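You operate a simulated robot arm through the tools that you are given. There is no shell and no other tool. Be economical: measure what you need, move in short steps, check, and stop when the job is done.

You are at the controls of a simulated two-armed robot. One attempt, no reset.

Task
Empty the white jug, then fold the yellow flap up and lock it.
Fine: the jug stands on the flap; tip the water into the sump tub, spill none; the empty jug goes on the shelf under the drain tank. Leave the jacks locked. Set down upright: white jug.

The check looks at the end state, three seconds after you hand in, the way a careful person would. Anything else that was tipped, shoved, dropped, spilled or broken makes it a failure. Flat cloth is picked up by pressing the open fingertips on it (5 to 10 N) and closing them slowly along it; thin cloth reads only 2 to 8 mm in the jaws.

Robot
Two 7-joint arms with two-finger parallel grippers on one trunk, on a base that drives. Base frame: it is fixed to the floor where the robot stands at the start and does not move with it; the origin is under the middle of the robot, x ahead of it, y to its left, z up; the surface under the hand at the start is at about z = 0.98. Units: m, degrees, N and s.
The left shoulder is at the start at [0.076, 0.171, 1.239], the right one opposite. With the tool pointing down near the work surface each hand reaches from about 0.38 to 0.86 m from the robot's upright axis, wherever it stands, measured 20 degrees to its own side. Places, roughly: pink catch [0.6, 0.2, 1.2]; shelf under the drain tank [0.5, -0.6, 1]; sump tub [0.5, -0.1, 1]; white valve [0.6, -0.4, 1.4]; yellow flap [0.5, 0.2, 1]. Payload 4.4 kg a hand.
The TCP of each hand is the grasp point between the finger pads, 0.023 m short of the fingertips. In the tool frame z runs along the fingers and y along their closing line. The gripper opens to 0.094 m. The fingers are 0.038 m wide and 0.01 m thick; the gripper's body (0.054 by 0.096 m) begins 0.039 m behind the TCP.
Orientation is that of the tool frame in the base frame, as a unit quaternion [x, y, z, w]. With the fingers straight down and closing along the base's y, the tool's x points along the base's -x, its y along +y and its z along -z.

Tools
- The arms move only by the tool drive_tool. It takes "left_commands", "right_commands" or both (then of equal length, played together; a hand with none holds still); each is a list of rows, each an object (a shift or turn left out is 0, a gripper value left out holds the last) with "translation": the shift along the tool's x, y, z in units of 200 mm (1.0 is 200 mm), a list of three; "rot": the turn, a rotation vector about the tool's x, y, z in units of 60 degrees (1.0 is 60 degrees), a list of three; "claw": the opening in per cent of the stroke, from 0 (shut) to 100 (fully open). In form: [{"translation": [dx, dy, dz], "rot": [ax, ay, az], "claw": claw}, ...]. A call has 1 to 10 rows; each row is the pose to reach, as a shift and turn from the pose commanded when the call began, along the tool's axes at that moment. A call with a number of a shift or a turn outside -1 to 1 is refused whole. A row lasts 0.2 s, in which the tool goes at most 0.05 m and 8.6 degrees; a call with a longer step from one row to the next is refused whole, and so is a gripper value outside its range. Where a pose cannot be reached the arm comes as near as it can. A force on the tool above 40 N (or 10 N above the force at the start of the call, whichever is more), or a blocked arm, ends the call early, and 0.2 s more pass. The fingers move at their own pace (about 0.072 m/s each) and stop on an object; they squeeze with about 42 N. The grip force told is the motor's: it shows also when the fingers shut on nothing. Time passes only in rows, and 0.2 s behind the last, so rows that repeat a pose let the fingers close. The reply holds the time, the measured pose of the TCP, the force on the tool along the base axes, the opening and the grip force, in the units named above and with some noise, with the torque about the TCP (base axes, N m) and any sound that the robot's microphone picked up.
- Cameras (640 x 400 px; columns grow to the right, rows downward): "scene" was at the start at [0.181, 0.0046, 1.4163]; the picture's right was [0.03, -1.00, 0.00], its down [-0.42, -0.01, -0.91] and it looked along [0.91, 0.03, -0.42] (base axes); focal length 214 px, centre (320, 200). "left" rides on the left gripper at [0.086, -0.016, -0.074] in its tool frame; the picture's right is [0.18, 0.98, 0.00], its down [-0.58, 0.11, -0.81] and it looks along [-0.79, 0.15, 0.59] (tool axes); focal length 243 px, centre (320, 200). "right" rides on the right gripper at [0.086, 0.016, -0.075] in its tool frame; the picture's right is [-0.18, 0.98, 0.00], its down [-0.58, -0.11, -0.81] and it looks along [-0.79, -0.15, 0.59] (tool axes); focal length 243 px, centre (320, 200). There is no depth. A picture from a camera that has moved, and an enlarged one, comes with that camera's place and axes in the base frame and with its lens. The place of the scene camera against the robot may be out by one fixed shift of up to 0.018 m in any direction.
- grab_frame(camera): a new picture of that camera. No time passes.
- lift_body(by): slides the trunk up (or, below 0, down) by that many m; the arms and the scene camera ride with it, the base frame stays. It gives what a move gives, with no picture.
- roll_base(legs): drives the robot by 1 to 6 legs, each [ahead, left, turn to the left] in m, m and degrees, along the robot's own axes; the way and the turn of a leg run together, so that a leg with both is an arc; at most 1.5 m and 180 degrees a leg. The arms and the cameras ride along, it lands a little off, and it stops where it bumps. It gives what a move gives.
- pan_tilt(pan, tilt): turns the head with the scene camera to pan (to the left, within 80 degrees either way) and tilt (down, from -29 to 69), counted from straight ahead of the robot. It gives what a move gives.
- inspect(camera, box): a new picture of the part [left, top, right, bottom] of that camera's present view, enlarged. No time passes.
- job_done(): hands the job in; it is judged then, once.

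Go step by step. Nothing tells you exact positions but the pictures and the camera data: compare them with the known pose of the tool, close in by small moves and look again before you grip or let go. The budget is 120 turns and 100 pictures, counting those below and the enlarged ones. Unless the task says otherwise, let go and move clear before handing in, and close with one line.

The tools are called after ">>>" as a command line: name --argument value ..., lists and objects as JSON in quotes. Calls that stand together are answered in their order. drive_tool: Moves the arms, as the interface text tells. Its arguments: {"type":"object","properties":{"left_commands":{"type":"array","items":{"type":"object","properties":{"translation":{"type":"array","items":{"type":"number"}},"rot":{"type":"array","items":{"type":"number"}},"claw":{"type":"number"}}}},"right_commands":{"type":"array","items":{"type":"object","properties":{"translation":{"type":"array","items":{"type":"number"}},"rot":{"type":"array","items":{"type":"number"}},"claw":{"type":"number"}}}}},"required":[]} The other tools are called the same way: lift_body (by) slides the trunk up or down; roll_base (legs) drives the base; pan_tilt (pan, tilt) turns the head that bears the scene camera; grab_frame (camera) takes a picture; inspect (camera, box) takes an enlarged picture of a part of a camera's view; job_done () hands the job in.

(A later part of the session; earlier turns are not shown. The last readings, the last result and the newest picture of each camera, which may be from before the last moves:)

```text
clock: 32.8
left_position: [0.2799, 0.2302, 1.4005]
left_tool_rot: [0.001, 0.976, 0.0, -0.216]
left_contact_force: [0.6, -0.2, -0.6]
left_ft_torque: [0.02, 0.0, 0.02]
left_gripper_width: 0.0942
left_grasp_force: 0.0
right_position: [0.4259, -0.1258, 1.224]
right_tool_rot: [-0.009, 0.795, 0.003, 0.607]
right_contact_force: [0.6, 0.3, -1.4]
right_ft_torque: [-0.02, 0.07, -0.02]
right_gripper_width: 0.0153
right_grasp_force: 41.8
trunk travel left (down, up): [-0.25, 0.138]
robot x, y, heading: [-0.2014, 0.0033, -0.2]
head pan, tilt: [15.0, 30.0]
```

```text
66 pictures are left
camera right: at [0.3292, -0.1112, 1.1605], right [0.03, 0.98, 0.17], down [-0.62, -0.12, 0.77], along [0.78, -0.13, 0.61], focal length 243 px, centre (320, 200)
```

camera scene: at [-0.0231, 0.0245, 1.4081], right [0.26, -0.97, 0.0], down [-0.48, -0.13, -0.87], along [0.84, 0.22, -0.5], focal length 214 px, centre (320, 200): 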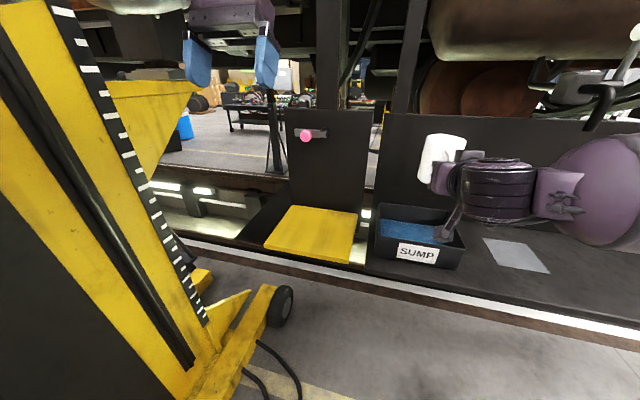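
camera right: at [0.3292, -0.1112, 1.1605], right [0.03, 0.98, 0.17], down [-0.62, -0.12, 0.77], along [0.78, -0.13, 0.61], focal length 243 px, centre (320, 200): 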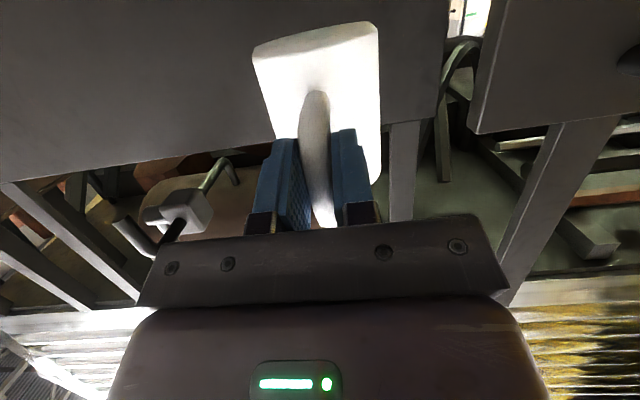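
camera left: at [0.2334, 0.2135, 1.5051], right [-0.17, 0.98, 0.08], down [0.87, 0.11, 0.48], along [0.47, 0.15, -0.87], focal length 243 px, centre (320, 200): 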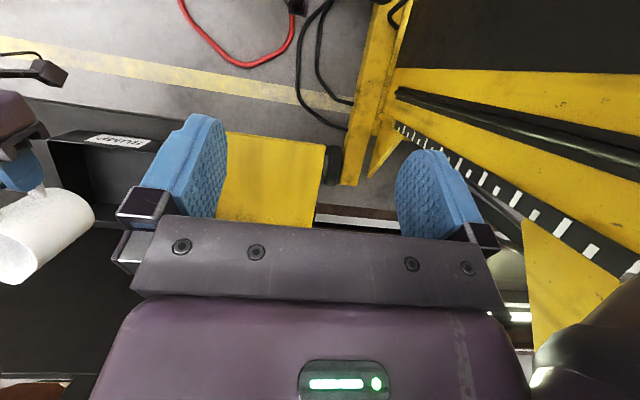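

The jug is upright and empty. I'll look right at the shelf to choose the setting-down spot.

>>> pan_tilt --pan -40 --tilt 22

>>> grab_frame --camera "scene"

```text
clock: 34.0
left_position: [0.28, 0.2296, 1.4006]
left_tool_rot: [0.0, 0.976, 0.0, -0.216]
left_contact_force: [-1.2, -0.2, 0.3]
left_ft_torque: [0.02, 0.0, -0.01]
left_gripper_width: 0.0941
left_grasp_force: 0.1
right_position: [0.4251, -0.1256, 1.2243]
right_tool_rot: [-0.009, 0.795, 0.004, 0.606]
right_contact_force: [0.2, -0.3, -1.4]
right_ft_torque: [0.03, 0.06, 0.01]
right_gripper_width: 0.0153
right_grasp_force: 42.6
trunk travel left (down, up): [-0.25, 0.138]
robot x, y, heading: [-0.1995, -0.0039, -0.3]
head pan, tilt: [-40.0, 22.0]
```

```text
65 pictures are left
camera scene: at [-0.0398, -0.0582, 1.421], right [-0.64, -0.77, 0.0], down [-0.29, 0.24, -0.93], along [0.71, -0.6, -0.37], focal length 214 px, centre (320, 200)
```

scene: 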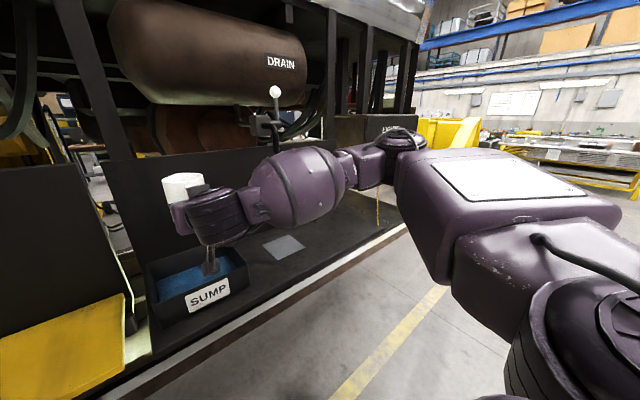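

The bare shelf right of the grey mat, at about (0.50, −0.56) and under the DRAIN tank, looks free. The tap outlet is near (0.53, −0.375, 1.32), so I'll lower first and pass under it slowly.

>>> drive_tool --right_commands '[{"translation": [0.12, 0, 0]}, {"translation": [0.25, 0, 0]}, {"translation": [0.38, 0, 0]}, {"translation": [0.487, 0, 0]}, {"translation": [0.487, -0.16, 0]}, {"translation": [0.487, -0.34, 0]}, {"translation": [0.487, -0.52, 0]}, {"translation": [0.487, -0.7, 0]}, {"translation": [0.487, -0.86, 0]}, {"translation": [0.487, -1, 0]}]'

>>> grab_frame --camera "scene"

>>> grab_frame --camera "right"

```text
clock: 36.2
left_position: [0.2782, 0.2329, 1.4009]
left_tool_rot: [0.0, 0.976, -0.001, -0.216]
left_contact_force: [0.0, 0.0, 0.0]
left_ft_torque: [-0.03, -0.04, 0.01]
left_gripper_width: 0.0939
left_grasp_force: 0.0
right_position: [0.4119, -0.2268, 1.1907]
right_tool_rot: [0.017, 0.817, -0.032, 0.575]
right_contact_force: [0.1, -0.1, -0.5]
right_ft_torque: [-0.01, 0.06, 0.0]
right_gripper_width: 0.0154
right_grasp_force: 41.9
right hand out of reach, approached as far as the arm can: row 5, 6, 7, 8, 9, 10
trunk travel left (down, up): [-0.25, 0.138]
robot x, y, heading: [-0.1963, -0.0003, -0.1]
head pan, tilt: [-40.0, 22.0]
```

```text
64 pictures are left
camera scene: at [-0.0406, -0.0572, 1.4212], right [-0.64, -0.77, 0.0], down [-0.29, 0.24, -0.93], along [0.71, -0.6, -0.37], focal length 214 px, centre (320, 200)
```

scene: 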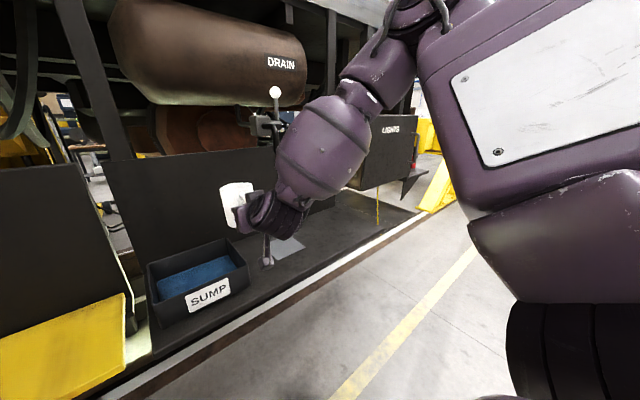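

```text
63 pictures are left
camera right: at [0.3125, -0.206, 1.1335], right [0.13, 0.98, 0.14], down [-0.57, -0.04, 0.82], along [0.81, -0.18, 0.55], focal length 243 px, centre (320, 200)
```

right: 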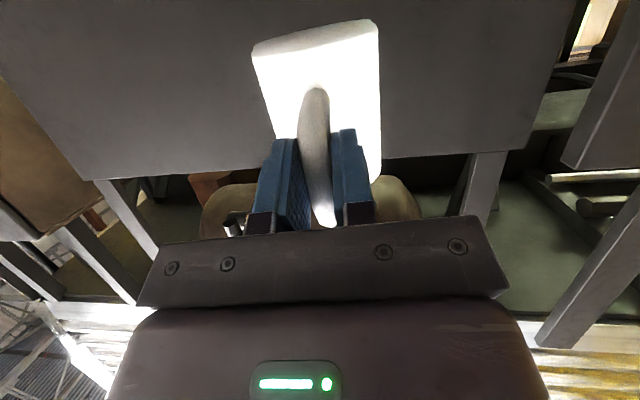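

This arm posture runs out of reach to the right, so I'll move the base instead: back off, then slide right so the shelf spot lies where the arm worked well. First I'll back off and slide part-way.

>>> roll_base --legs '[[-0.25, 0, 0], [0, -0.4, 0]]'

>>> grab_frame --camera "scene"

```text
clock: 41.7
left_position: [0.0298, -0.1696, 1.4002]
left_tool_rot: [-0.001, 0.976, 0.0, -0.216]
left_contact_force: [0.0, 0.3, 0.3]
left_ft_torque: [-0.01, 0.0, -0.02]
left_gripper_width: 0.0941
left_grasp_force: 0.0
right_position: [0.1623, -0.6275, 1.188]
right_tool_rot: [0.017, 0.817, -0.032, 0.576]
right_contact_force: [-0.6, 0.7, -0.7]
right_ft_torque: [0.02, 0.1, -0.01]
right_gripper_width: 0.0155
right_grasp_force: 42.3
trunk travel left (down, up): [-0.25, 0.138]
robot x, y, heading: [-0.4494, -0.4015, 0.3]
head pan, tilt: [-40.0, 22.0]
```

```text
62 pictures are left
camera scene: at [-0.2897, -0.4584, 1.421], right [-0.64, -0.77, 0.0], down [-0.29, 0.24, -0.93], along [0.71, -0.6, -0.37], focal length 214 px, centre (320, 200)
```

scene: 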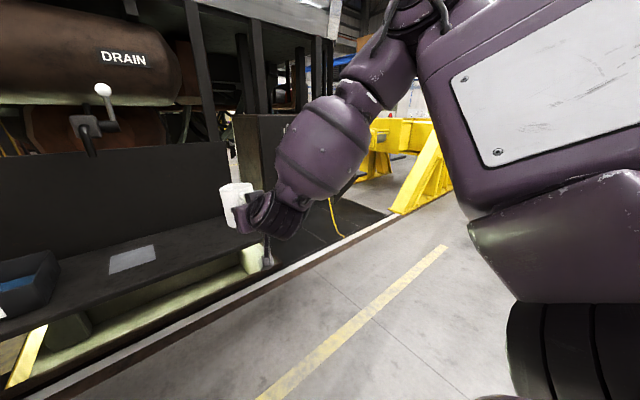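

The floor is clear, so I'll slide further right, then bring the jug back in front of the robot at rim-safe height.

>>> roll_base --legs '[[0, -0.26, 0]]'

>>> drive_tool --right_commands '[{"translation": [0, 0.12, 0]}, {"translation": [0, 0.28, 0]}, {"translation": [0, 0.44, 0], "rot": [0, -0.02, 0]}, {"translation": [0, 0.6, 0], "rot": [0, -0.04, 0]}, {"translation": [0, 0.76, 0], "rot": [0, -0.05, 0]}, {"translation": [0, 0.9, 0], "rot": [0, -0.06, 0]}, {"translation": [0, 1, 0], "rot": [0, -0.07, 0]}]'

>>> pan_tilt --pan 5 --tilt 25

>>> grab_frame --camera "scene"

```text
clock: 44.6
left_position: [0.0284, -0.4277, 1.4012]
left_tool_rot: [-0.001, 0.976, 0.0, -0.217]
left_contact_force: [0.5, -0.8, -0.4]
left_ft_torque: [0.02, 0.02, 0.01]
left_gripper_width: 0.094
left_grasp_force: 0.0
right_position: [0.1628, -0.8846, 1.189]
right_tool_rot: [0.017, 0.817, -0.032, 0.576]
right_contact_force: [-0.3, 0.0, -1.1]
right_ft_torque: [0.05, 0.08, 0.0]
right_gripper_width: 0.0154
right_grasp_force: 41.7
trunk travel left (down, up): [-0.25, 0.138]
robot x, y, heading: [-0.4491, -0.656, 0.1]
head pan, tilt: [-40.0, 22.0]
```

```text
clock: 46.2
left_position: [0.0301, -0.4255, 1.4011]
left_tool_rot: [-0.001, 0.976, -0.001, -0.217]
left_contact_force: [0.2, 0.2, -0.8]
left_ft_torque: [-0.01, 0.03, -0.03]
left_gripper_width: 0.094
left_grasp_force: 0.0
right_position: [0.1755, -0.6849, 1.1819]
right_tool_rot: [0.015, 0.796, -0.033, 0.605]
right_contact_force: [0.1, -0.1, -1.5]
right_ft_torque: [0.02, 0.07, -0.02]
right_gripper_width: 0.0153
right_grasp_force: 42.3
trunk travel left (down, up): [-0.25, 0.138]
robot x, y, heading: [-0.449, -0.6595, -0.0]
head pan, tilt: [-40.0, 22.0]
```

```text
clock: 47.3
left_position: [0.0295, -0.427, 1.4018]
left_tool_rot: [-0.001, 0.976, 0.0, -0.217]
left_contact_force: [0.3, -0.8, 0.3]
left_ft_torque: [0.0, -0.01, 0.04]
left_gripper_width: 0.0943
left_grasp_force: 0.0
right_position: [0.1765, -0.6866, 1.1822]
right_tool_rot: [0.016, 0.795, -0.033, 0.605]
right_contact_force: [-0.1, 0.3, -1.5]
right_ft_torque: [-0.02, 0.07, 0.03]
right_gripper_width: 0.0155
right_grasp_force: 42.2
trunk travel left (down, up): [-0.25, 0.138]
robot x, y, heading: [-0.4505, -0.6596, 0.1]
head pan, tilt: [5.0, 25.0]
```

```text
61 pictures are left
camera scene: at [-0.2688, -0.6489, 1.4162], right [0.09, -1.0, 0.0], down [-0.42, -0.04, -0.91], along [0.9, 0.08, -0.42], focal length 214 px, centre (320, 200)
```

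scene: 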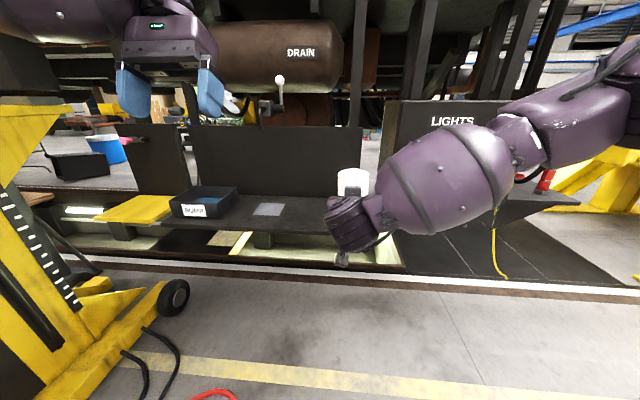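

I'll straighten the jug's small roll and yaw error, move it to y≈−0.56, and lower a little before driving forward.

>>> drive_tool --right_commands '[{"translation": [0.05, 0.1, 0.013], "rot": [-0.012, 0, 0.003]}, {"translation": [0.1, 0.22, 0.026], "rot": [-0.025, -0.002, 0.006]}, {"translation": [0.15, 0.36, 0.04], "rot": [-0.04, -0.003, 0.009]}, {"translation": [0.2, 0.5, 0.055], "rot": [-0.055, -0.004, 0.012]}, {"translation": [0.24, 0.635, 0.066], "rot": [-0.068, -0.006, 0.014]}, {"translation": [0.24, 0.635, 0.066], "rot": [-0.068, -0.006, 0.014]}]'

>>> roll_base --legs '[[0.25, 0, 0]]'

>>> grab_frame --camera "left"

>>> grab_frame --camera "scene"

>>> grab_frame --camera "right"

```text
clock: 48.7
left_position: [0.0287, -0.4278, 1.401]
left_tool_rot: [-0.001, 0.976, 0.0, -0.217]
left_contact_force: [-0.1, -0.1, 0.3]
left_ft_torque: [-0.01, -0.02, 0.02]
left_gripper_width: 0.0939
left_grasp_force: 0.0
right_position: [0.1844, -0.5599, 1.1279]
right_tool_rot: [0.001, 0.794, 0.0, 0.608]
right_contact_force: [0.6, 0.8, -1.3]
right_ft_torque: [0.03, 0.09, 0.01]
right_gripper_width: 0.0155
right_grasp_force: 41.9
trunk travel left (down, up): [-0.25, 0.138]
robot x, y, heading: [-0.4503, -0.6596, -0.1]
head pan, tilt: [5.0, 25.0]
```

```text
clock: 50.5
left_position: [0.2782, -0.4269, 1.4018]
left_tool_rot: [0.0, 0.976, 0.0, -0.216]
left_contact_force: [-0.4, -0.4, -0.7]
left_ft_torque: [-0.01, 0.02, 0.01]
left_gripper_width: 0.094
left_grasp_force: 0.0
right_position: [0.4337, -0.5602, 1.1291]
right_tool_rot: [0.0, 0.794, 0.0, 0.607]
right_contact_force: [0.0, -0.9, -2.0]
right_ft_torque: [0.0, 0.05, 0.01]
right_gripper_width: 0.0153
right_grasp_force: 42.1
trunk travel left (down, up): [-0.25, 0.138]
robot x, y, heading: [-0.1999, -0.6588, -0.0]
head pan, tilt: [5.0, 25.0]
```

```text
60 pictures are left
camera left: at [0.2317, -0.4437, 1.5052], right [-0.17, 0.98, 0.08], down [0.87, 0.11, 0.48], along [0.47, 0.15, -0.87], focal length 243 px, centre (320, 200)
```

left: 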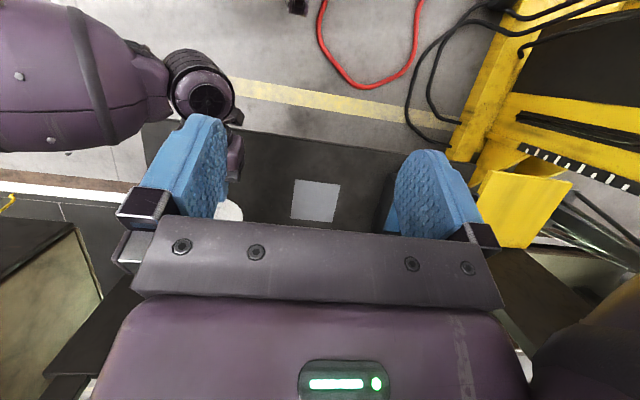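

```text
59 pictures are left
camera scene: at [-0.0201, -0.6488, 1.4162], right [0.09, -1.0, 0.0], down [-0.42, -0.04, -0.91], along [0.9, 0.08, -0.42], focal length 214 px, centre (320, 200)
```

scene: 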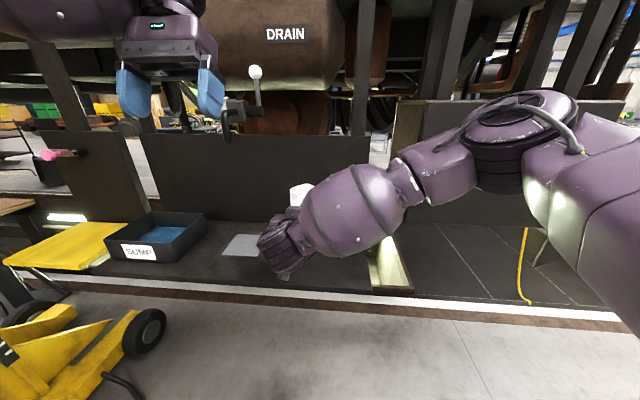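

```text
58 pictures are left
camera right: at [0.3373, -0.544, 1.0652], right [0.05, 0.98, 0.18], down [-0.63, -0.11, 0.77], along [0.78, -0.15, 0.61], focal length 243 px, centre (320, 200)
```

right: 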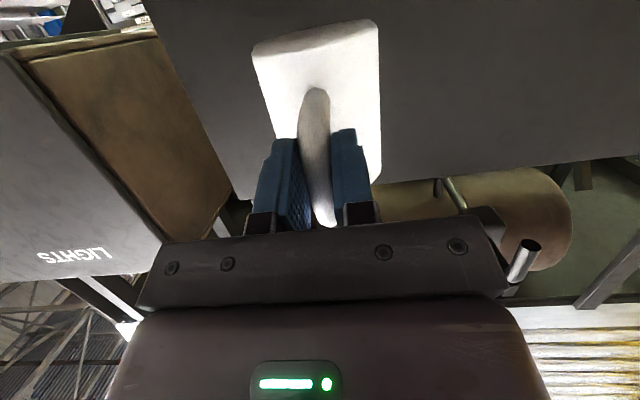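

The jug hangs upright over the shelf at (0.51, −0.56). I'll lower it toward contact.

>>> drive_tool --right_commands '[{"translation": [0.08, 0, 0.022]}, {"translation": [0.16, 0, 0.044]}, {"translation": [0.24, 0, 0.066]}, {"translation": [0.32, 0, 0.087]}, {"translation": [0.36, 0, 0.098]}]'

>>> inspect --camera "scene" --box '[200, 150, 400, 310]'

>>> grab_frame --camera "right"

```text
clock: 51.7
left_position: [0.278, -0.4276, 1.4004]
left_tool_rot: [0.001, 0.976, 0.0, -0.216]
left_contact_force: [-0.2, 0.4, 0.4]
left_ft_torque: [-0.01, 0.01, 0.02]
left_gripper_width: 0.0938
left_grasp_force: 0.0
right_position: [0.4319, -0.5602, 1.0531]
right_tool_rot: [0.001, 0.794, -0.001, 0.608]
right_contact_force: [0.5, 0.3, -1.0]
right_ft_torque: [0.01, 0.08, 0.01]
right_gripper_width: 0.0152
right_grasp_force: 42.1
trunk travel left (down, up): [-0.25, 0.138]
robot x, y, heading: [-0.1995, -0.6623, 0.2]
head pan, tilt: [5.0, 25.0]
```

```text
2.50 times, centred on (300, 230) of scene
camera zoom: at [-0.0207, -0.6488, 1.4162], right [0.09, -1.0, 0.0], down [-0.42, -0.04, -0.91], along [0.9, 0.08, -0.42], focal length 536 px, centre (370, 125)
```

zoom: 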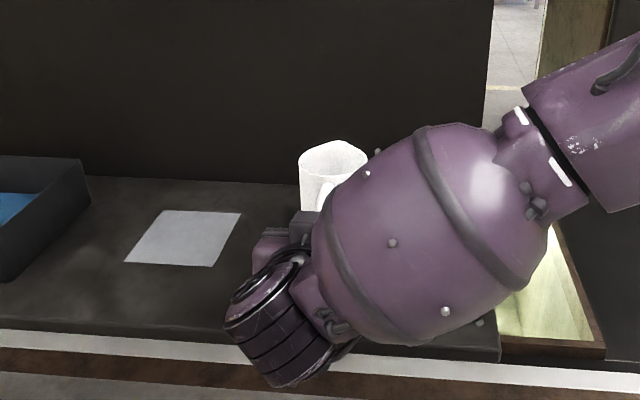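

```text
56 pictures are left
camera right: at [0.3369, -0.544, 0.9908], right [0.05, 0.98, 0.18], down [-0.63, -0.11, 0.77], along [0.78, -0.15, 0.61], focal length 243 px, centre (320, 200)
```

right: 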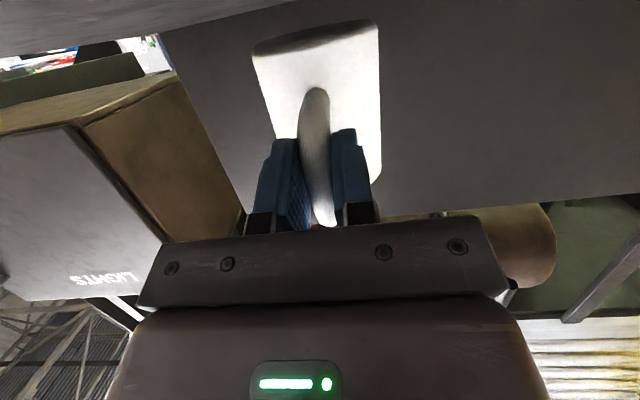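

The shelf top seems about level with the flap, so contact should come near TCP z 1.039. I'll creep down.

>>> drive_tool --right_commands '[{"translation": [0.02, 0, 0.005]}, {"translation": [0.035, 0, 0.01]}, {"translation": [0.05, 0, 0.014]}, {"translation": [0.058, 0, 0.016]}, {"translation": [0.058, 0, 0.016]}]'

```text
clock: 52.9
left_position: [0.2782, -0.4273, 1.4005]
left_tool_rot: [0.0, 0.976, 0.0, -0.217]
left_contact_force: [0.3, -0.3, -0.5]
left_ft_torque: [-0.02, -0.01, 0.0]
left_gripper_width: 0.0939
left_grasp_force: 0.1
right_position: [0.4335, -0.5606, 1.0424]
right_tool_rot: [0.0, 0.794, 0.0, 0.608]
right_contact_force: [0.1, 0.8, -0.2]
right_ft_torque: [-0.04, 0.06, -0.03]
right_gripper_width: 0.0153
right_grasp_force: 42.1
trunk travel left (down, up): [-0.25, 0.138]
robot x, y, heading: [-0.2009, -0.656, 0.0]
head pan, tilt: [5.0, 25.0]
```

>>> drive_tool --right_commands '[{"translation": [0.006, 0, 0.002]}, {"translation": [0.012, 0, 0.003]}, {"translation": [0.012, 0, 0.003]}]'

>>> drive_tool --right_commands '[{"translation": [0.006, 0, 0.002]}, {"translation": [0.01, 0, 0.003]}, {"translation": [0.01, 0, 0.003]}]'

```text
clock: 53.7
left_position: [0.278, -0.427, 1.401]
left_tool_rot: [0.0, 0.976, 0.0, -0.216]
left_contact_force: [-0.1, 0.2, 0.3]
left_ft_torque: [-0.02, 0.01, 0.02]
left_gripper_width: 0.094
left_grasp_force: 0.0
right_position: [0.4333, -0.5607, 1.0395]
right_tool_rot: [0.0, 0.794, 0.0, 0.608]
right_contact_force: [-0.3, -0.1, -1.4]
right_ft_torque: [0.03, 0.06, 0.04]
right_gripper_width: 0.0153
right_grasp_force: 42.1
trunk travel left (down, up): [-0.25, 0.138]
robot x, y, heading: [-0.2017, -0.656, 0.0]
head pan, tilt: [5.0, 25.0]
```

```text
clock: 54.5
left_position: [0.2779, -0.4276, 1.4008]
left_tool_rot: [0.0, 0.976, 0.0, -0.217]
left_contact_force: [0.5, 0.3, -0.1]
left_ft_torque: [0.03, -0.02, -0.03]
left_gripper_width: 0.0942
left_grasp_force: 0.1
right_position: [0.4327, -0.5594, 1.0365]
right_tool_rot: [0.0, 0.794, 0.0, 0.608]
right_contact_force: [0.4, 0.2, -0.6]
right_ft_torque: [-0.01, 0.08, -0.02]
right_gripper_width: 0.0154
right_grasp_force: 41.5
trunk travel left (down, up): [-0.25, 0.138]
robot x, y, heading: [-0.202, -0.6579, 0.4]
head pan, tilt: [5.0, 25.0]
```

There's no contact yet, so I'll check the gap from the right camera.

>>> grab_frame --camera "right"

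```text
55 pictures are left
camera right: at [0.3373, -0.5441, 0.974], right [0.05, 0.98, 0.18], down [-0.63, -0.11, 0.77], along [0.78, -0.15, 0.61], focal length 243 px, centre (320, 200)
```

right: 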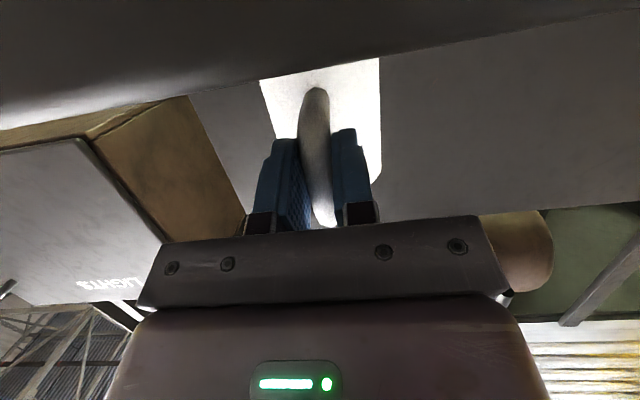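

>>> drive_tool --right_commands '[{"translation": [0.006, 0, 0.002]}, {"translation": [0.012, 0, 0.003]}, {"translation": [0.012, 0, 0.003]}]'

>>> drive_tool --right_commands '[{"translation": [0.006, 0, 0.002]}, {"translation": [0.01, 0, 0.003]}, {"translation": [0.01, 0, 0.003]}]'

```text
clock: 55.3
left_position: [0.2784, -0.4265, 1.4009]
left_tool_rot: [0.0, 0.976, 0.0, -0.217]
left_contact_force: [-0.3, -0.2, -0.3]
left_ft_torque: [0.0, -0.01, 0.02]
left_gripper_width: 0.0943
left_grasp_force: 0.1
right_position: [0.4322, -0.5605, 1.0339]
right_tool_rot: [0.001, 0.794, -0.001, 0.608]
right_contact_force: [0.5, -0.4, -1.1]
right_ft_torque: [0.0, 0.09, 0.0]
right_gripper_width: 0.0155
right_grasp_force: 41.6
trunk travel left (down, up): [-0.25, 0.138]
robot x, y, heading: [-0.2022, -0.6553, 0.2]
head pan, tilt: [5.0, 25.0]
```

```text
clock: 56.1
left_position: [0.2773, -0.4265, 1.4012]
left_tool_rot: [0.001, 0.976, 0.001, -0.216]
left_contact_force: [0.6, -0.2, -0.9]
left_ft_torque: [-0.01, 0.0, 0.0]
left_gripper_width: 0.094
left_grasp_force: 0.0
right_position: [0.4326, -0.5605, 1.0341]
right_tool_rot: [0.0, 0.794, 0.0, 0.608]
right_contact_force: [0.6, -0.6, 1.6]
right_ft_torque: [0.0, -0.3, 0.02]
right_gripper_width: 0.0156
right_grasp_force: 42.3
trunk travel left (down, up): [-0.25, 0.138]
robot x, y, heading: [-0.2048, -0.6592, 0.1]
head pan, tilt: [5.0, 25.0]
```

Contact: the force turned upward at z≈1.034. I'll open the fingers and check.

>>> drive_tool --right_commands '[{"claw": 30}, {"claw": 45}, {"claw": 50}]'

>>> grab_frame --camera "right"

```text
clock: 56.9
left_position: [0.2779, -0.4276, 1.4019]
left_tool_rot: [0.0, 0.976, 0.001, -0.216]
left_contact_force: [-0.3, -0.7, -0.2]
left_ft_torque: [0.01, -0.01, 0.05]
left_gripper_width: 0.0939
left_grasp_force: 0.0
right_position: [0.4324, -0.5588, 1.0329]
right_tool_rot: [0.001, 0.794, -0.001, 0.607]
right_contact_force: [-0.1, -0.2, -0.6]
right_ft_torque: [-0.02, 0.0, 0.01]
right_gripper_width: 0.0469
right_grasp_force: 0.1
trunk travel left (down, up): [-0.25, 0.138]
robot x, y, heading: [-0.1976, -0.6591, 0.1]
head pan, tilt: [5.0, 25.0]
```

```text
54 pictures are left
camera right: at [0.3369, -0.5441, 0.9696], right [0.05, 0.98, 0.18], down [-0.63, -0.11, 0.77], along [0.78, -0.15, 0.61], focal length 243 px, centre (320, 200)
```

right: 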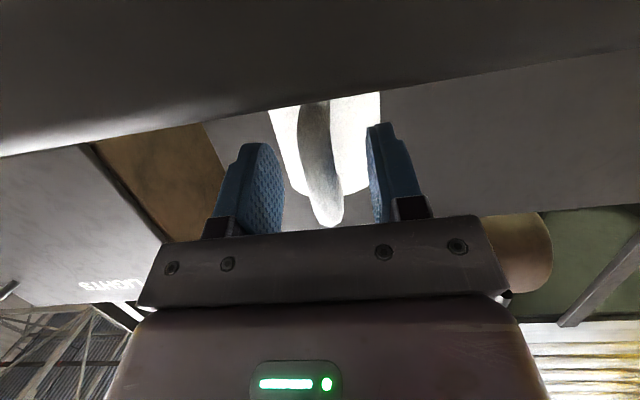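

Released. I'll draw the hand straight back and check the jug.

>>> drive_tool --right_commands '[{"translation": [0.02, 0, -0.08]}, {"translation": [0.06, 0, -0.22]}, {"translation": [0.1, 0, -0.37]}, {"translation": [0.15, 0, -0.56]}, {"translation": [0.19, 0, -0.7]}]'

>>> grab_frame --camera "right"

>>> inspect --camera "scene" --box '[200, 150, 400, 310]'

```text
clock: 58.1
left_position: [0.2783, -0.4268, 1.4011]
left_tool_rot: [0.001, 0.976, 0.0, -0.216]
left_contact_force: [0.3, 0.3, 0.2]
left_ft_torque: [0.01, -0.02, -0.02]
left_gripper_width: 0.0938
left_grasp_force: 0.1
right_position: [0.2885, -0.5601, 1.0332]
right_tool_rot: [0.001, 0.794, 0.0, 0.608]
right_contact_force: [-0.3, -0.3, 0.3]
right_ft_torque: [0.02, -0.01, 0.02]
right_gripper_width: 0.047
right_grasp_force: 0.0
trunk travel left (down, up): [-0.25, 0.138]
robot x, y, heading: [-0.2013, -0.6562, 0.1]
head pan, tilt: [5.0, 25.0]
```

```text
53 pictures are left
camera right: at [0.1917, -0.5441, 0.9699], right [0.05, 0.98, 0.18], down [-0.63, -0.11, 0.77], along [0.78, -0.15, 0.61], focal length 243 px, centre (320, 200)
```

right: 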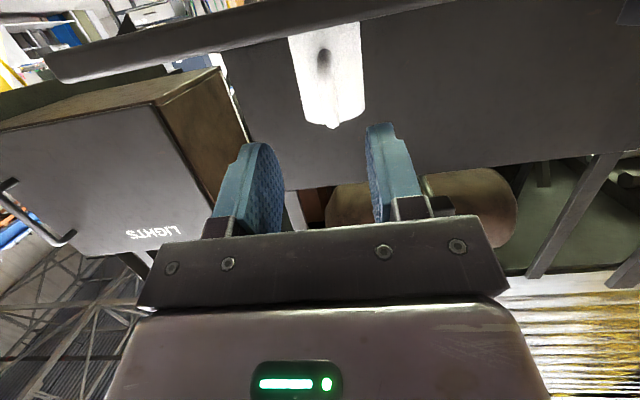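

```text
2.50 times, centred on (300, 230) of scene
camera zoom: at [-0.0211, -0.6486, 1.4163], right [0.09, -1.0, 0.0], down [-0.42, -0.04, -0.91], along [0.9, 0.08, -0.42], focal length 536 px, centre (370, 125)
```

zoom: 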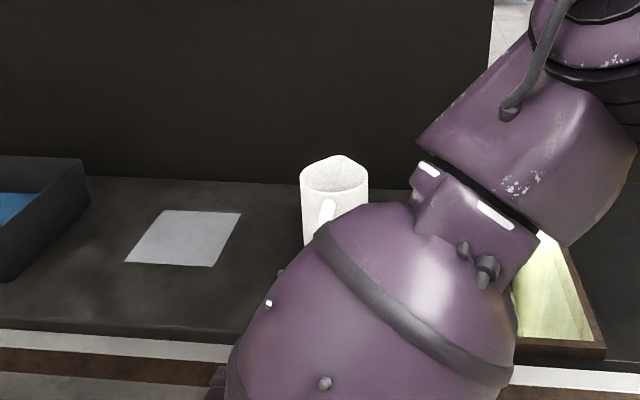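

The jug stands upright and empty on the shelf. Next is the flap: I'll back off and return left in front of it.

>>> roll_base --legs '[[-0.2, 0, 0], [0, 0.66, 0]]'

>>> pan_tilt --pan 10 --tilt 20

>>> grab_frame --camera "scene"

>>> inspect --camera "scene" --box '[200, 110, 360, 270]'

```text
clock: 65.5
left_position: [0.0821, 0.2307, 1.4005]
left_tool_rot: [0.002, 0.976, 0.001, -0.216]
left_contact_force: [-0.5, -0.7, -0.3]
left_ft_torque: [0.01, -0.04, 0.0]
left_gripper_width: 0.0938
left_grasp_force: 0.0
right_position: [0.0899, 0.097, 1.033]
right_tool_rot: [0.002, 0.794, -0.002, 0.608]
right_contact_force: [0.0, 0.3, 0.3]
right_ft_torque: [0.03, 0.0, 0.03]
right_gripper_width: 0.0468
right_grasp_force: 0.0
trunk travel left (down, up): [-0.25, 0.138]
robot x, y, heading: [-0.3992, 0.0016, -0.4]
head pan, tilt: [5.0, 25.0]
```

```text
clock: 66.2
left_position: [0.0801, 0.2307, 1.4017]
left_tool_rot: [0.003, 0.976, 0.001, -0.217]
left_contact_force: [-0.6, -0.4, -0.5]
left_ft_torque: [0.01, 0.02, 0.0]
left_gripper_width: 0.0942
left_grasp_force: 0.1
right_position: [0.0893, 0.0979, 1.0339]
right_tool_rot: [0.002, 0.794, -0.001, 0.607]
right_contact_force: [0.0, 0.1, -0.7]
right_ft_torque: [-0.01, -0.02, 0.02]
right_gripper_width: 0.0473
right_grasp_force: 0.1
trunk travel left (down, up): [-0.25, 0.138]
robot x, y, heading: [-0.4018, 0.0004, -0.3]
head pan, tilt: [10.0, 20.0]
```

```text
51 pictures are left
camera scene: at [-0.2191, 0.0184, 1.4243], right [0.17, -0.99, 0.0], down [-0.34, -0.06, -0.94], along [0.93, 0.16, -0.34], focal length 214 px, centre (320, 200)
```

scene: 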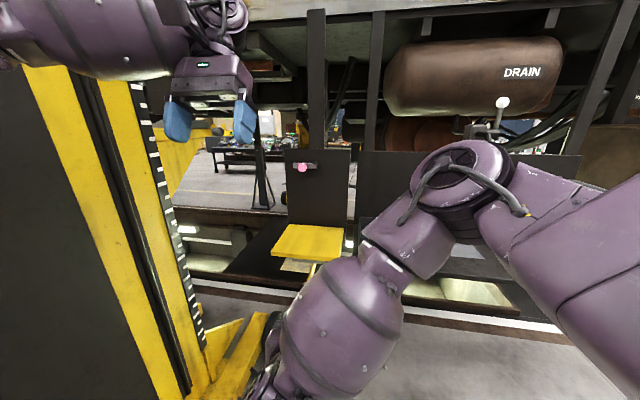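

```text
2.50 times, centred on (280, 190) of scene
camera zoom: at [-0.2191, 0.0184, 1.4243], right [0.17, -0.99, 0.0], down [-0.34, -0.06, -0.94], along [0.93, 0.16, -0.34], focal length 536 px, centre (420, 225)
```

zoom: 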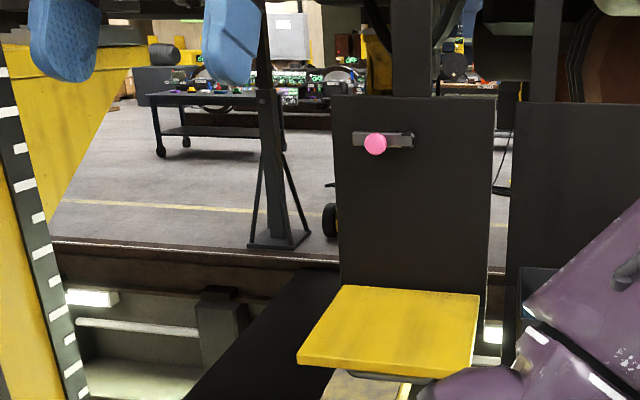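

I want to see what's beneath the flap's front edge before lifting, using the right camera.

>>> grab_frame --camera "right"

>>> inspect --camera "scene" --box '[260, 210, 350, 290]'

```text
49 pictures are left
camera right: at [-0.0058, 0.1139, 0.9696], right [0.05, 0.98, 0.18], down [-0.63, -0.11, 0.77], along [0.78, -0.15, 0.61], focal length 243 px, centre (320, 200)
```

right: 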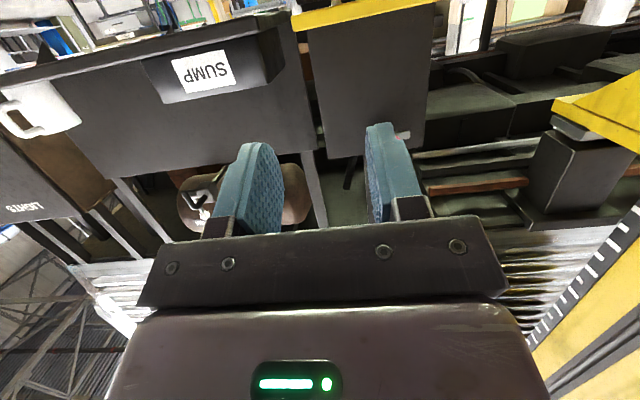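

```text
5.00 times, centred on (305, 250) of scene
camera zoom: at [-0.2191, 0.0184, 1.4243], right [0.17, -0.99, 0.0], down [-0.34, -0.06, -0.94], along [0.93, 0.16, -0.34], focal length 1072 px, centre (395, -50)
```

zoom: 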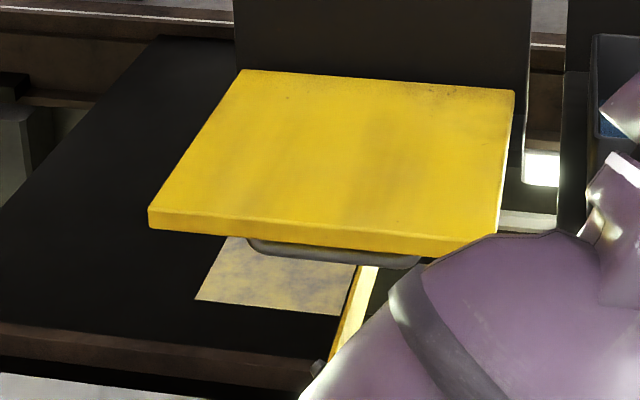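

A grey pull handle hangs under the flap's front edge (y≈0.11–0.23). I'll use the closed right fingers beside it at y≈0.08 to swing the flap up, so I'm levelling the hand and lowering it below flap height first.

>>> drive_tool --right_commands '[{"translation": [0.1, -0.02, 0.027], "rot": [0, -0.06, 0], "claw": 0}, {"translation": [0.25, -0.04, 0.067], "rot": [0, -0.12, 0]}, {"translation": [0.4, -0.06, 0.108], "rot": [0, -0.19, 0]}, {"translation": [0.502, -0.08, 0.135], "rot": [0, -0.25, 0]}, {"translation": [0.502, -0.08, 0.135], "rot": [0, -0.25, 0]}]'

>>> grab_frame --camera "right"

```text
clock: 67.4
left_position: [0.0794, 0.2304, 1.4013]
left_tool_rot: [0.002, 0.976, 0.001, -0.217]
left_contact_force: [-0.5, -0.5, -0.5]
left_ft_torque: [0.03, -0.02, 0.01]
left_gripper_width: 0.0938
left_grasp_force: 0.1
right_position: [0.1024, 0.0731, 0.9343]
right_tool_rot: [0.019, 0.705, -0.01, 0.708]
right_contact_force: [-0.7, 0.3, 0.4]
right_ft_torque: [0.0, 0.01, -0.03]
right_gripper_width: 0.0001
right_grasp_force: 41.6
trunk travel left (down, up): [-0.25, 0.138]
robot x, y, heading: [-0.4041, 0.0003, -0.3]
head pan, tilt: [10.0, 20.0]
```

```text
47 pictures are left
camera right: at [0.0274, 0.0926, 0.849], right [0.04, 0.98, 0.2], down [-0.81, -0.08, 0.58], along [0.58, -0.18, 0.79], focal length 243 px, centre (320, 200)
```

right: 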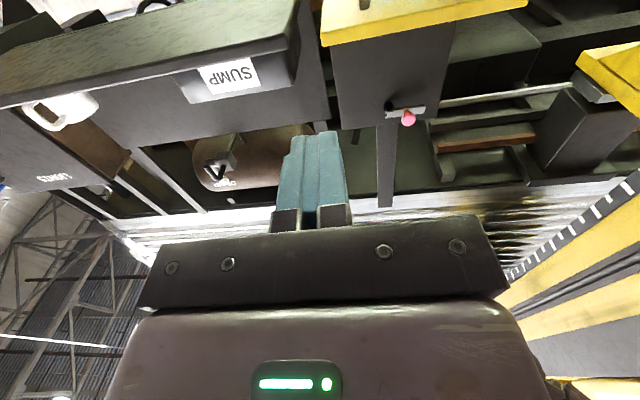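

The pose is fine. Driving forward so the fingertips stop just short of the flap edge.

>>> roll_base --legs '[[0.23, 0, 0]]'

>>> grab_frame --camera "right"

>>> grab_frame --camera "left"

```text
clock: 69.1
left_position: [0.3066, 0.2301, 1.4012]
left_tool_rot: [0.001, 0.976, -0.001, -0.217]
left_contact_force: [0.8, 0.8, -0.1]
left_ft_torque: [0.03, 0.03, 0.02]
left_gripper_width: 0.0939
left_grasp_force: 0.0
right_position: [0.3271, 0.0691, 0.9303]
right_tool_rot: [0.016, 0.707, -0.012, 0.706]
right_contact_force: [-0.7, -0.2, -0.1]
right_ft_torque: [0.01, -0.02, 0.05]
right_gripper_width: 0.0
right_grasp_force: 42.0
trunk travel left (down, up): [-0.25, 0.138]
robot x, y, heading: [-0.1744, 0.001, -0.4]
head pan, tilt: [10.0, 20.0]
```

```text
46 pictures are left
camera right: at [0.252, 0.0892, 0.845], right [0.04, 0.98, 0.19], down [-0.81, -0.08, 0.58], along [0.59, -0.17, 0.79], focal length 243 px, centre (320, 200)
```

right: 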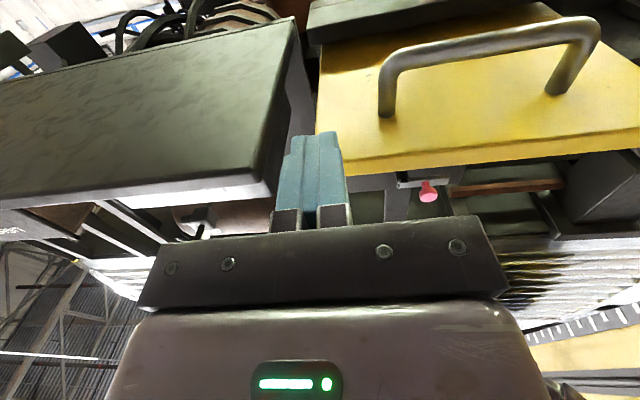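

```text
45 pictures are left
camera left: at [0.2607, 0.2136, 1.5052], right [-0.16, 0.98, 0.08], down [0.87, 0.11, 0.48], along [0.47, 0.15, -0.87], focal length 243 px, centre (320, 200)
```

left: 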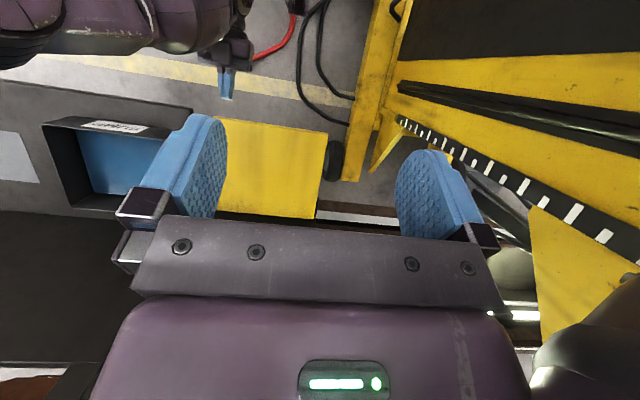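

Now I see the underside clearly: the handle is at x≈0.42, y 0.11–0.23, and the fingers have room at y≈0.085. I'll slide them in under the flap.

>>> drive_tool --right_commands '[{"translation": [0, 0.08, 0]}, {"translation": [0, 0.08, 0.15]}, {"translation": [0, 0.08, 0.3]}, {"translation": [0, 0.08, 0.425]}, {"translation": [0, 0.08, 0.425]}]'

>>> grab_frame --camera "right"

```text
clock: 70.1
left_position: [0.304, 0.2315, 1.4015]
left_tool_rot: [0.001, 0.976, 0.0, -0.216]
left_contact_force: [-0.4, 0.3, -0.9]
left_ft_torque: [-0.01, 0.04, -0.02]
left_gripper_width: 0.094
left_grasp_force: 0.0
right_position: [0.4226, 0.0569, 0.9406]
right_tool_rot: [0.046, 0.706, -0.026, 0.706]
right_contact_force: [-18.5, 2.8, 9.7]
right_ft_torque: [0.07, -0.31, 0.23]
right_gripper_width: 0.0
right_grasp_force: 41.7
trunk travel left (down, up): [-0.25, 0.138]
robot x, y, heading: [-0.1749, -0.0012, 0.1]
head pan, tilt: [10.0, 20.0]
stopped in row 5 (right hand): the force on the tool passed its limit at 65 N (the readings are from after the stop); the commanded pose is now the measured one
```

```text
44 pictures are left
camera right: at [0.3496, 0.0841, 0.8537], right [0.1, 0.97, 0.21], down [-0.81, -0.04, 0.58], along [0.57, -0.23, 0.79], focal length 243 px, centre (320, 200)
```

right: 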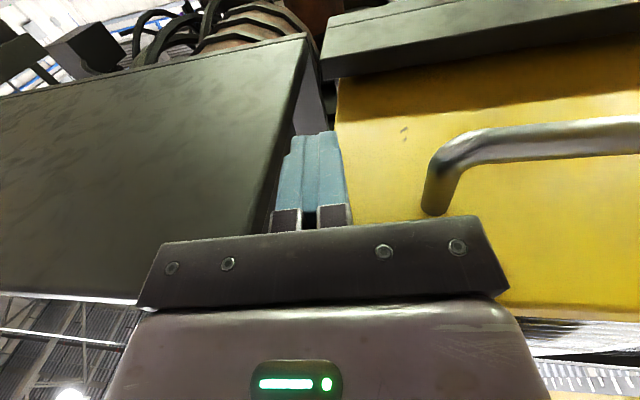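

The gripper body touched the bench's front edge because the arm drifted right near its limit. I'll back off gently, then lower the trunk for better reach.

>>> drive_tool --right_commands '[{"translation": [0.02, 0.0, -0.1]}, {"translation": [0.04, 0.0, -0.25]}, {"translation": [0.05, 0.0, -0.4]}, {"translation": [0.05, 0.0, -0.55]}]'

>>> lift_body --by -0.15

>>> grab_frame --camera "scene"

```text
clock: 70.6
left_position: [0.3074, 0.2282, 1.4009]
left_tool_rot: [0.0, 0.976, 0.0, -0.217]
left_contact_force: [-1.0, -0.7, 0.6]
left_ft_torque: [0.04, -0.04, 0.0]
left_gripper_width: 0.094
left_grasp_force: 0.1
right_position: [0.4153, 0.0517, 0.936]
right_tool_rot: [0.056, 0.705, -0.029, 0.706]
right_contact_force: [-0.6, 0.2, 0.2]
right_ft_torque: [0.01, 0.01, 0.0]
right_gripper_width: 0.0
right_grasp_force: 42.1
trunk travel left (down, up): [-0.25, 0.138]
robot x, y, heading: [-0.1751, -0.0021, -0.2]
head pan, tilt: [10.0, 20.0]
stopped in row 2 (right hand): the force on the tool passed its limit at 51 N (the readings are from after the stop); the commanded pose is now the measured one
```

```text
clock: 71.6
left_position: [0.3234, 0.2311, 1.3007]
left_tool_rot: [0.001, 0.972, 0.0, -0.234]
left_contact_force: [0.5, 0.2, -0.1]
left_ft_torque: [0.01, 0.03, 0.01]
left_gripper_width: 0.0942
left_grasp_force: 0.1
right_position: [0.369, 0.0155, 0.7555]
right_tool_rot: [0.066, 0.771, -0.066, 0.63]
right_contact_force: [0.2, -1.1, 0.1]
right_ft_torque: [-0.02, -0.04, -0.01]
right_gripper_width: 0.0
right_grasp_force: 42.1
trunk travel left (down, up): [-0.165, 0.223]
robot x, y, heading: [-0.1718, -0.0018, -0.2]
head pan, tilt: [10.0, 20.0]
stopped: the arm was blocked; the commanded pose is now the measured one
```

```text
43 pictures are left
camera scene: at [0.0846, 0.0184, 1.3288], right [0.17, -0.99, 0.0], down [-0.34, -0.06, -0.94], along [0.93, 0.16, -0.34], focal length 214 px, centre (320, 200)
```

scene: 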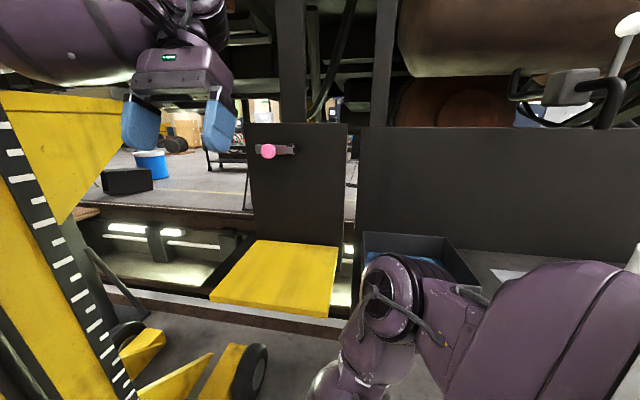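

Lowering blocked the right arm, probably its forearm against the bench front. The tub hasn't moved. I'll raise the trunk back up.

>>> lift_body --by 0.085

>>> grab_frame --camera "right"

>>> grab_frame --camera "left"

```text
clock: 72.8
left_position: [0.3191, 0.2307, 1.3893]
left_tool_rot: [0.0, 0.973, 0.0, -0.231]
left_contact_force: [0.1, 1.3, 0.0]
left_ft_torque: [-0.02, 0.04, -0.04]
left_gripper_width: 0.094
left_grasp_force: 0.0
right_position: [0.3778, 0.0111, 0.8499]
right_tool_rot: [0.077, 0.767, -0.07, 0.634]
right_contact_force: [0.9, -0.2, -0.3]
right_ft_torque: [0.02, -0.01, -0.02]
right_gripper_width: 0.0002
right_grasp_force: 42.2
trunk travel left (down, up): [-0.25, 0.138]
robot x, y, heading: [-0.1705, -0.0019, -0.2]
head pan, tilt: [10.0, 20.0]
```

```text
42 pictures are left
camera right: at [0.2921, 0.0444, 0.7784], right [0.24, 0.96, 0.17], down [-0.69, 0.04, 0.72], along [0.68, -0.29, 0.67], focal length 243 px, centre (320, 200)
```

right: 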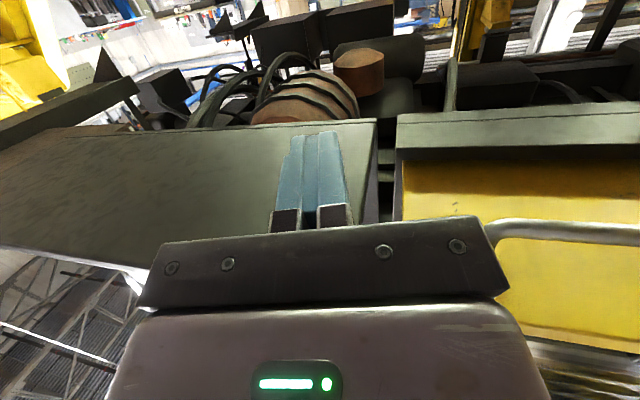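

```text
41 pictures are left
camera left: at [0.2768, 0.2152, 1.4945], right [-0.16, 0.98, 0.08], down [0.88, 0.11, 0.46], along [0.44, 0.15, -0.89], focal length 243 px, centre (320, 200)
```

left: 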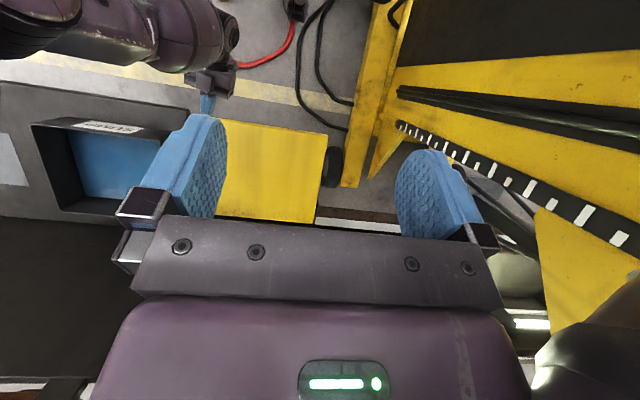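

I'll back the base straight out and shift slightly right, then lower the trunk in free space so the low horizontal pose lies in the arm's comfortable zone.

>>> roll_base --legs '[[-0.3, 0, 0], [0, -0.09, 0]]'

>>> lift_body --by -0.13

>>> grab_frame --camera "scene"

```text
clock: 75.9
left_position: [0.0208, 0.141, 1.3906]
left_tool_rot: [0.0, 0.973, 0.0, -0.231]
left_contact_force: [-0.1, -0.6, 0.6]
left_ft_torque: [0.04, 0.06, 0.0]
left_gripper_width: 0.0939
left_grasp_force: 0.0
right_position: [0.0768, -0.0803, 0.8477]
right_tool_rot: [0.076, 0.766, -0.07, 0.634]
right_contact_force: [0.2, 0.5, 0.2]
right_ft_torque: [0.04, -0.02, 0.02]
right_gripper_width: 0.0001
right_grasp_force: 41.7
trunk travel left (down, up): [-0.25, 0.138]
robot x, y, heading: [-0.4708, -0.0876, 0.0]
head pan, tilt: [10.0, 20.0]
```

```text
clock: 77.2
left_position: [0.0335, 0.1417, 1.2646]
left_tool_rot: [0.0, 0.969, -0.001, -0.245]
left_contact_force: [0.6, 0.0, -0.3]
left_ft_torque: [0.0, 0.03, 0.0]
left_gripper_width: 0.0937
left_grasp_force: 0.1
right_position: [0.0197, -0.1164, 0.6584]
right_tool_rot: [0.086, 0.818, -0.11, 0.557]
right_contact_force: [-0.5, 0.6, -0.5]
right_ft_torque: [0.0, -0.01, 0.0]
right_gripper_width: 0.0
right_grasp_force: 42.1
trunk travel left (down, up): [-0.137, 0.252]
robot x, y, heading: [-0.4673, -0.0889, 0.1]
head pan, tilt: [10.0, 20.0]
stopped: the arm was blocked; the commanded pose is now the measured one
```

```text
40 pictures are left
camera scene: at [-0.1859, -0.0712, 1.2963], right [0.17, -0.99, 0.0], down [-0.34, -0.06, -0.94], along [0.93, 0.16, -0.34], focal length 214 px, centre (320, 200)
```

scene: 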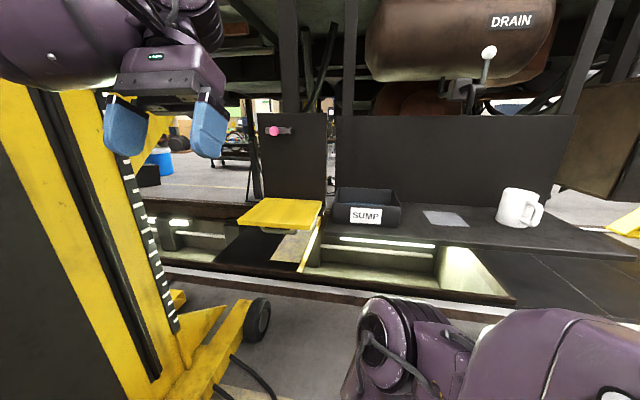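

All objects are in place, and the jug stands safely. Now I'll raise the right hand back in front, toward a level pose at flap height in free space.

>>> drive_tool --right_commands '[{"translation": [-0.108, 0.076, -0.0525], "rot": [-0.023, -0.03, 0.003]}, {"translation": [-0.217, 0.152, -0.105], "rot": [-0.045, -0.06, 0.006]}, {"translation": [-0.325, 0.229, -0.1575], "rot": [-0.068, -0.09, 0.008]}, {"translation": [-0.433, 0.305, -0.21], "rot": [-0.09, -0.12, 0.011]}, {"translation": [-0.542, 0.381, -0.2625], "rot": [-0.113, -0.15, 0.014]}, {"translation": [-0.65, 0.457, -0.315], "rot": [-0.135, -0.18, 0.017]}, {"translation": [-0.758, 0.533, -0.3675], "rot": [-0.158, -0.21, 0.019]}, {"translation": [-0.867, 0.61, -0.42], "rot": [-0.18, -0.24, 0.022]}, {"translation": [-0.975, 0.686, -0.4725], "rot": [-0.203, -0.27, 0.025]}]'

```text
clock: 77.9
left_position: [0.0305, 0.1423, 1.2679]
left_tool_rot: [-0.001, 0.97, -0.002, -0.243]
left_contact_force: [0.0, -0.1, -0.6]
left_ft_torque: [0.04, -0.01, -0.02]
left_gripper_width: 0.0942
left_grasp_force: 0.1
right_position: [-0.0219, -0.1132, 0.6659]
right_tool_rot: [0.094, 0.834, -0.13, 0.528]
right_contact_force: [-0.1, 0.3, -0.7]
right_ft_torque: [-0.01, 0.0, 0.01]
right_gripper_width: 0.0
right_grasp_force: 42.0
trunk travel left (down, up): [-0.137, 0.252]
robot x, y, heading: [-0.4715, -0.087, -0.2]
head pan, tilt: [10.0, 20.0]
stopped in row 3 (right hand): the arm was blocked; the commanded pose is now the measured one
```

The right arm is blocked by something, so I'll look at it.

>>> pan_tilt --pan -30 --tilt 55

>>> grab_frame --camera "scene"

>>> grab_frame --camera "left"

```text
clock: 79.0
left_position: [0.0301, 0.1419, 1.2695]
left_tool_rot: [0.0, 0.97, 0.0, -0.243]
left_contact_force: [-0.8, 0.2, -0.3]
left_ft_torque: [0.01, 0.0, -0.01]
left_gripper_width: 0.0937
left_grasp_force: 0.0
right_position: [-0.0215, -0.1132, 0.6652]
right_tool_rot: [0.093, 0.835, -0.13, 0.527]
right_contact_force: [-1.4, 0.4, 0.2]
right_ft_torque: [0.01, 0.02, 0.02]
right_gripper_width: 0.0002
right_grasp_force: 42.5
trunk travel left (down, up): [-0.137, 0.252]
robot x, y, heading: [-0.4717, -0.0894, -0.1]
head pan, tilt: [-30.0, 55.0]
```

```text
39 pictures are left
camera scene: at [-0.2176, -0.1233, 1.2458], right [-0.5, -0.87, 0.0], down [-0.71, 0.41, -0.57], along [0.5, -0.29, -0.82], focal length 214 px, centre (320, 200)
```

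scene: 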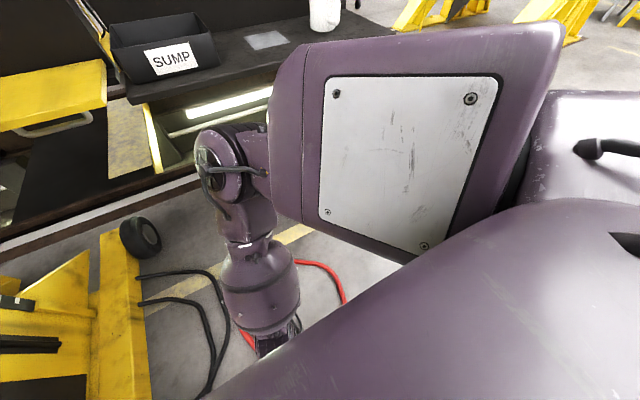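

```text
38 pictures are left
camera left: at [-0.0107, 0.1255, 1.3745], right [-0.16, 0.98, 0.09], down [0.89, 0.11, 0.44], along [0.42, 0.15, -0.9], focal length 243 px, centre (320, 200)
```

left: 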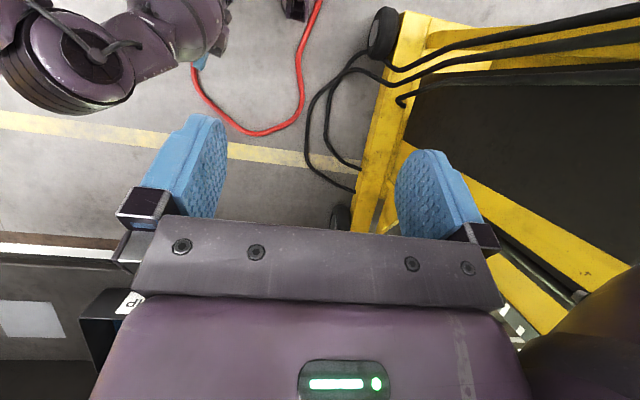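

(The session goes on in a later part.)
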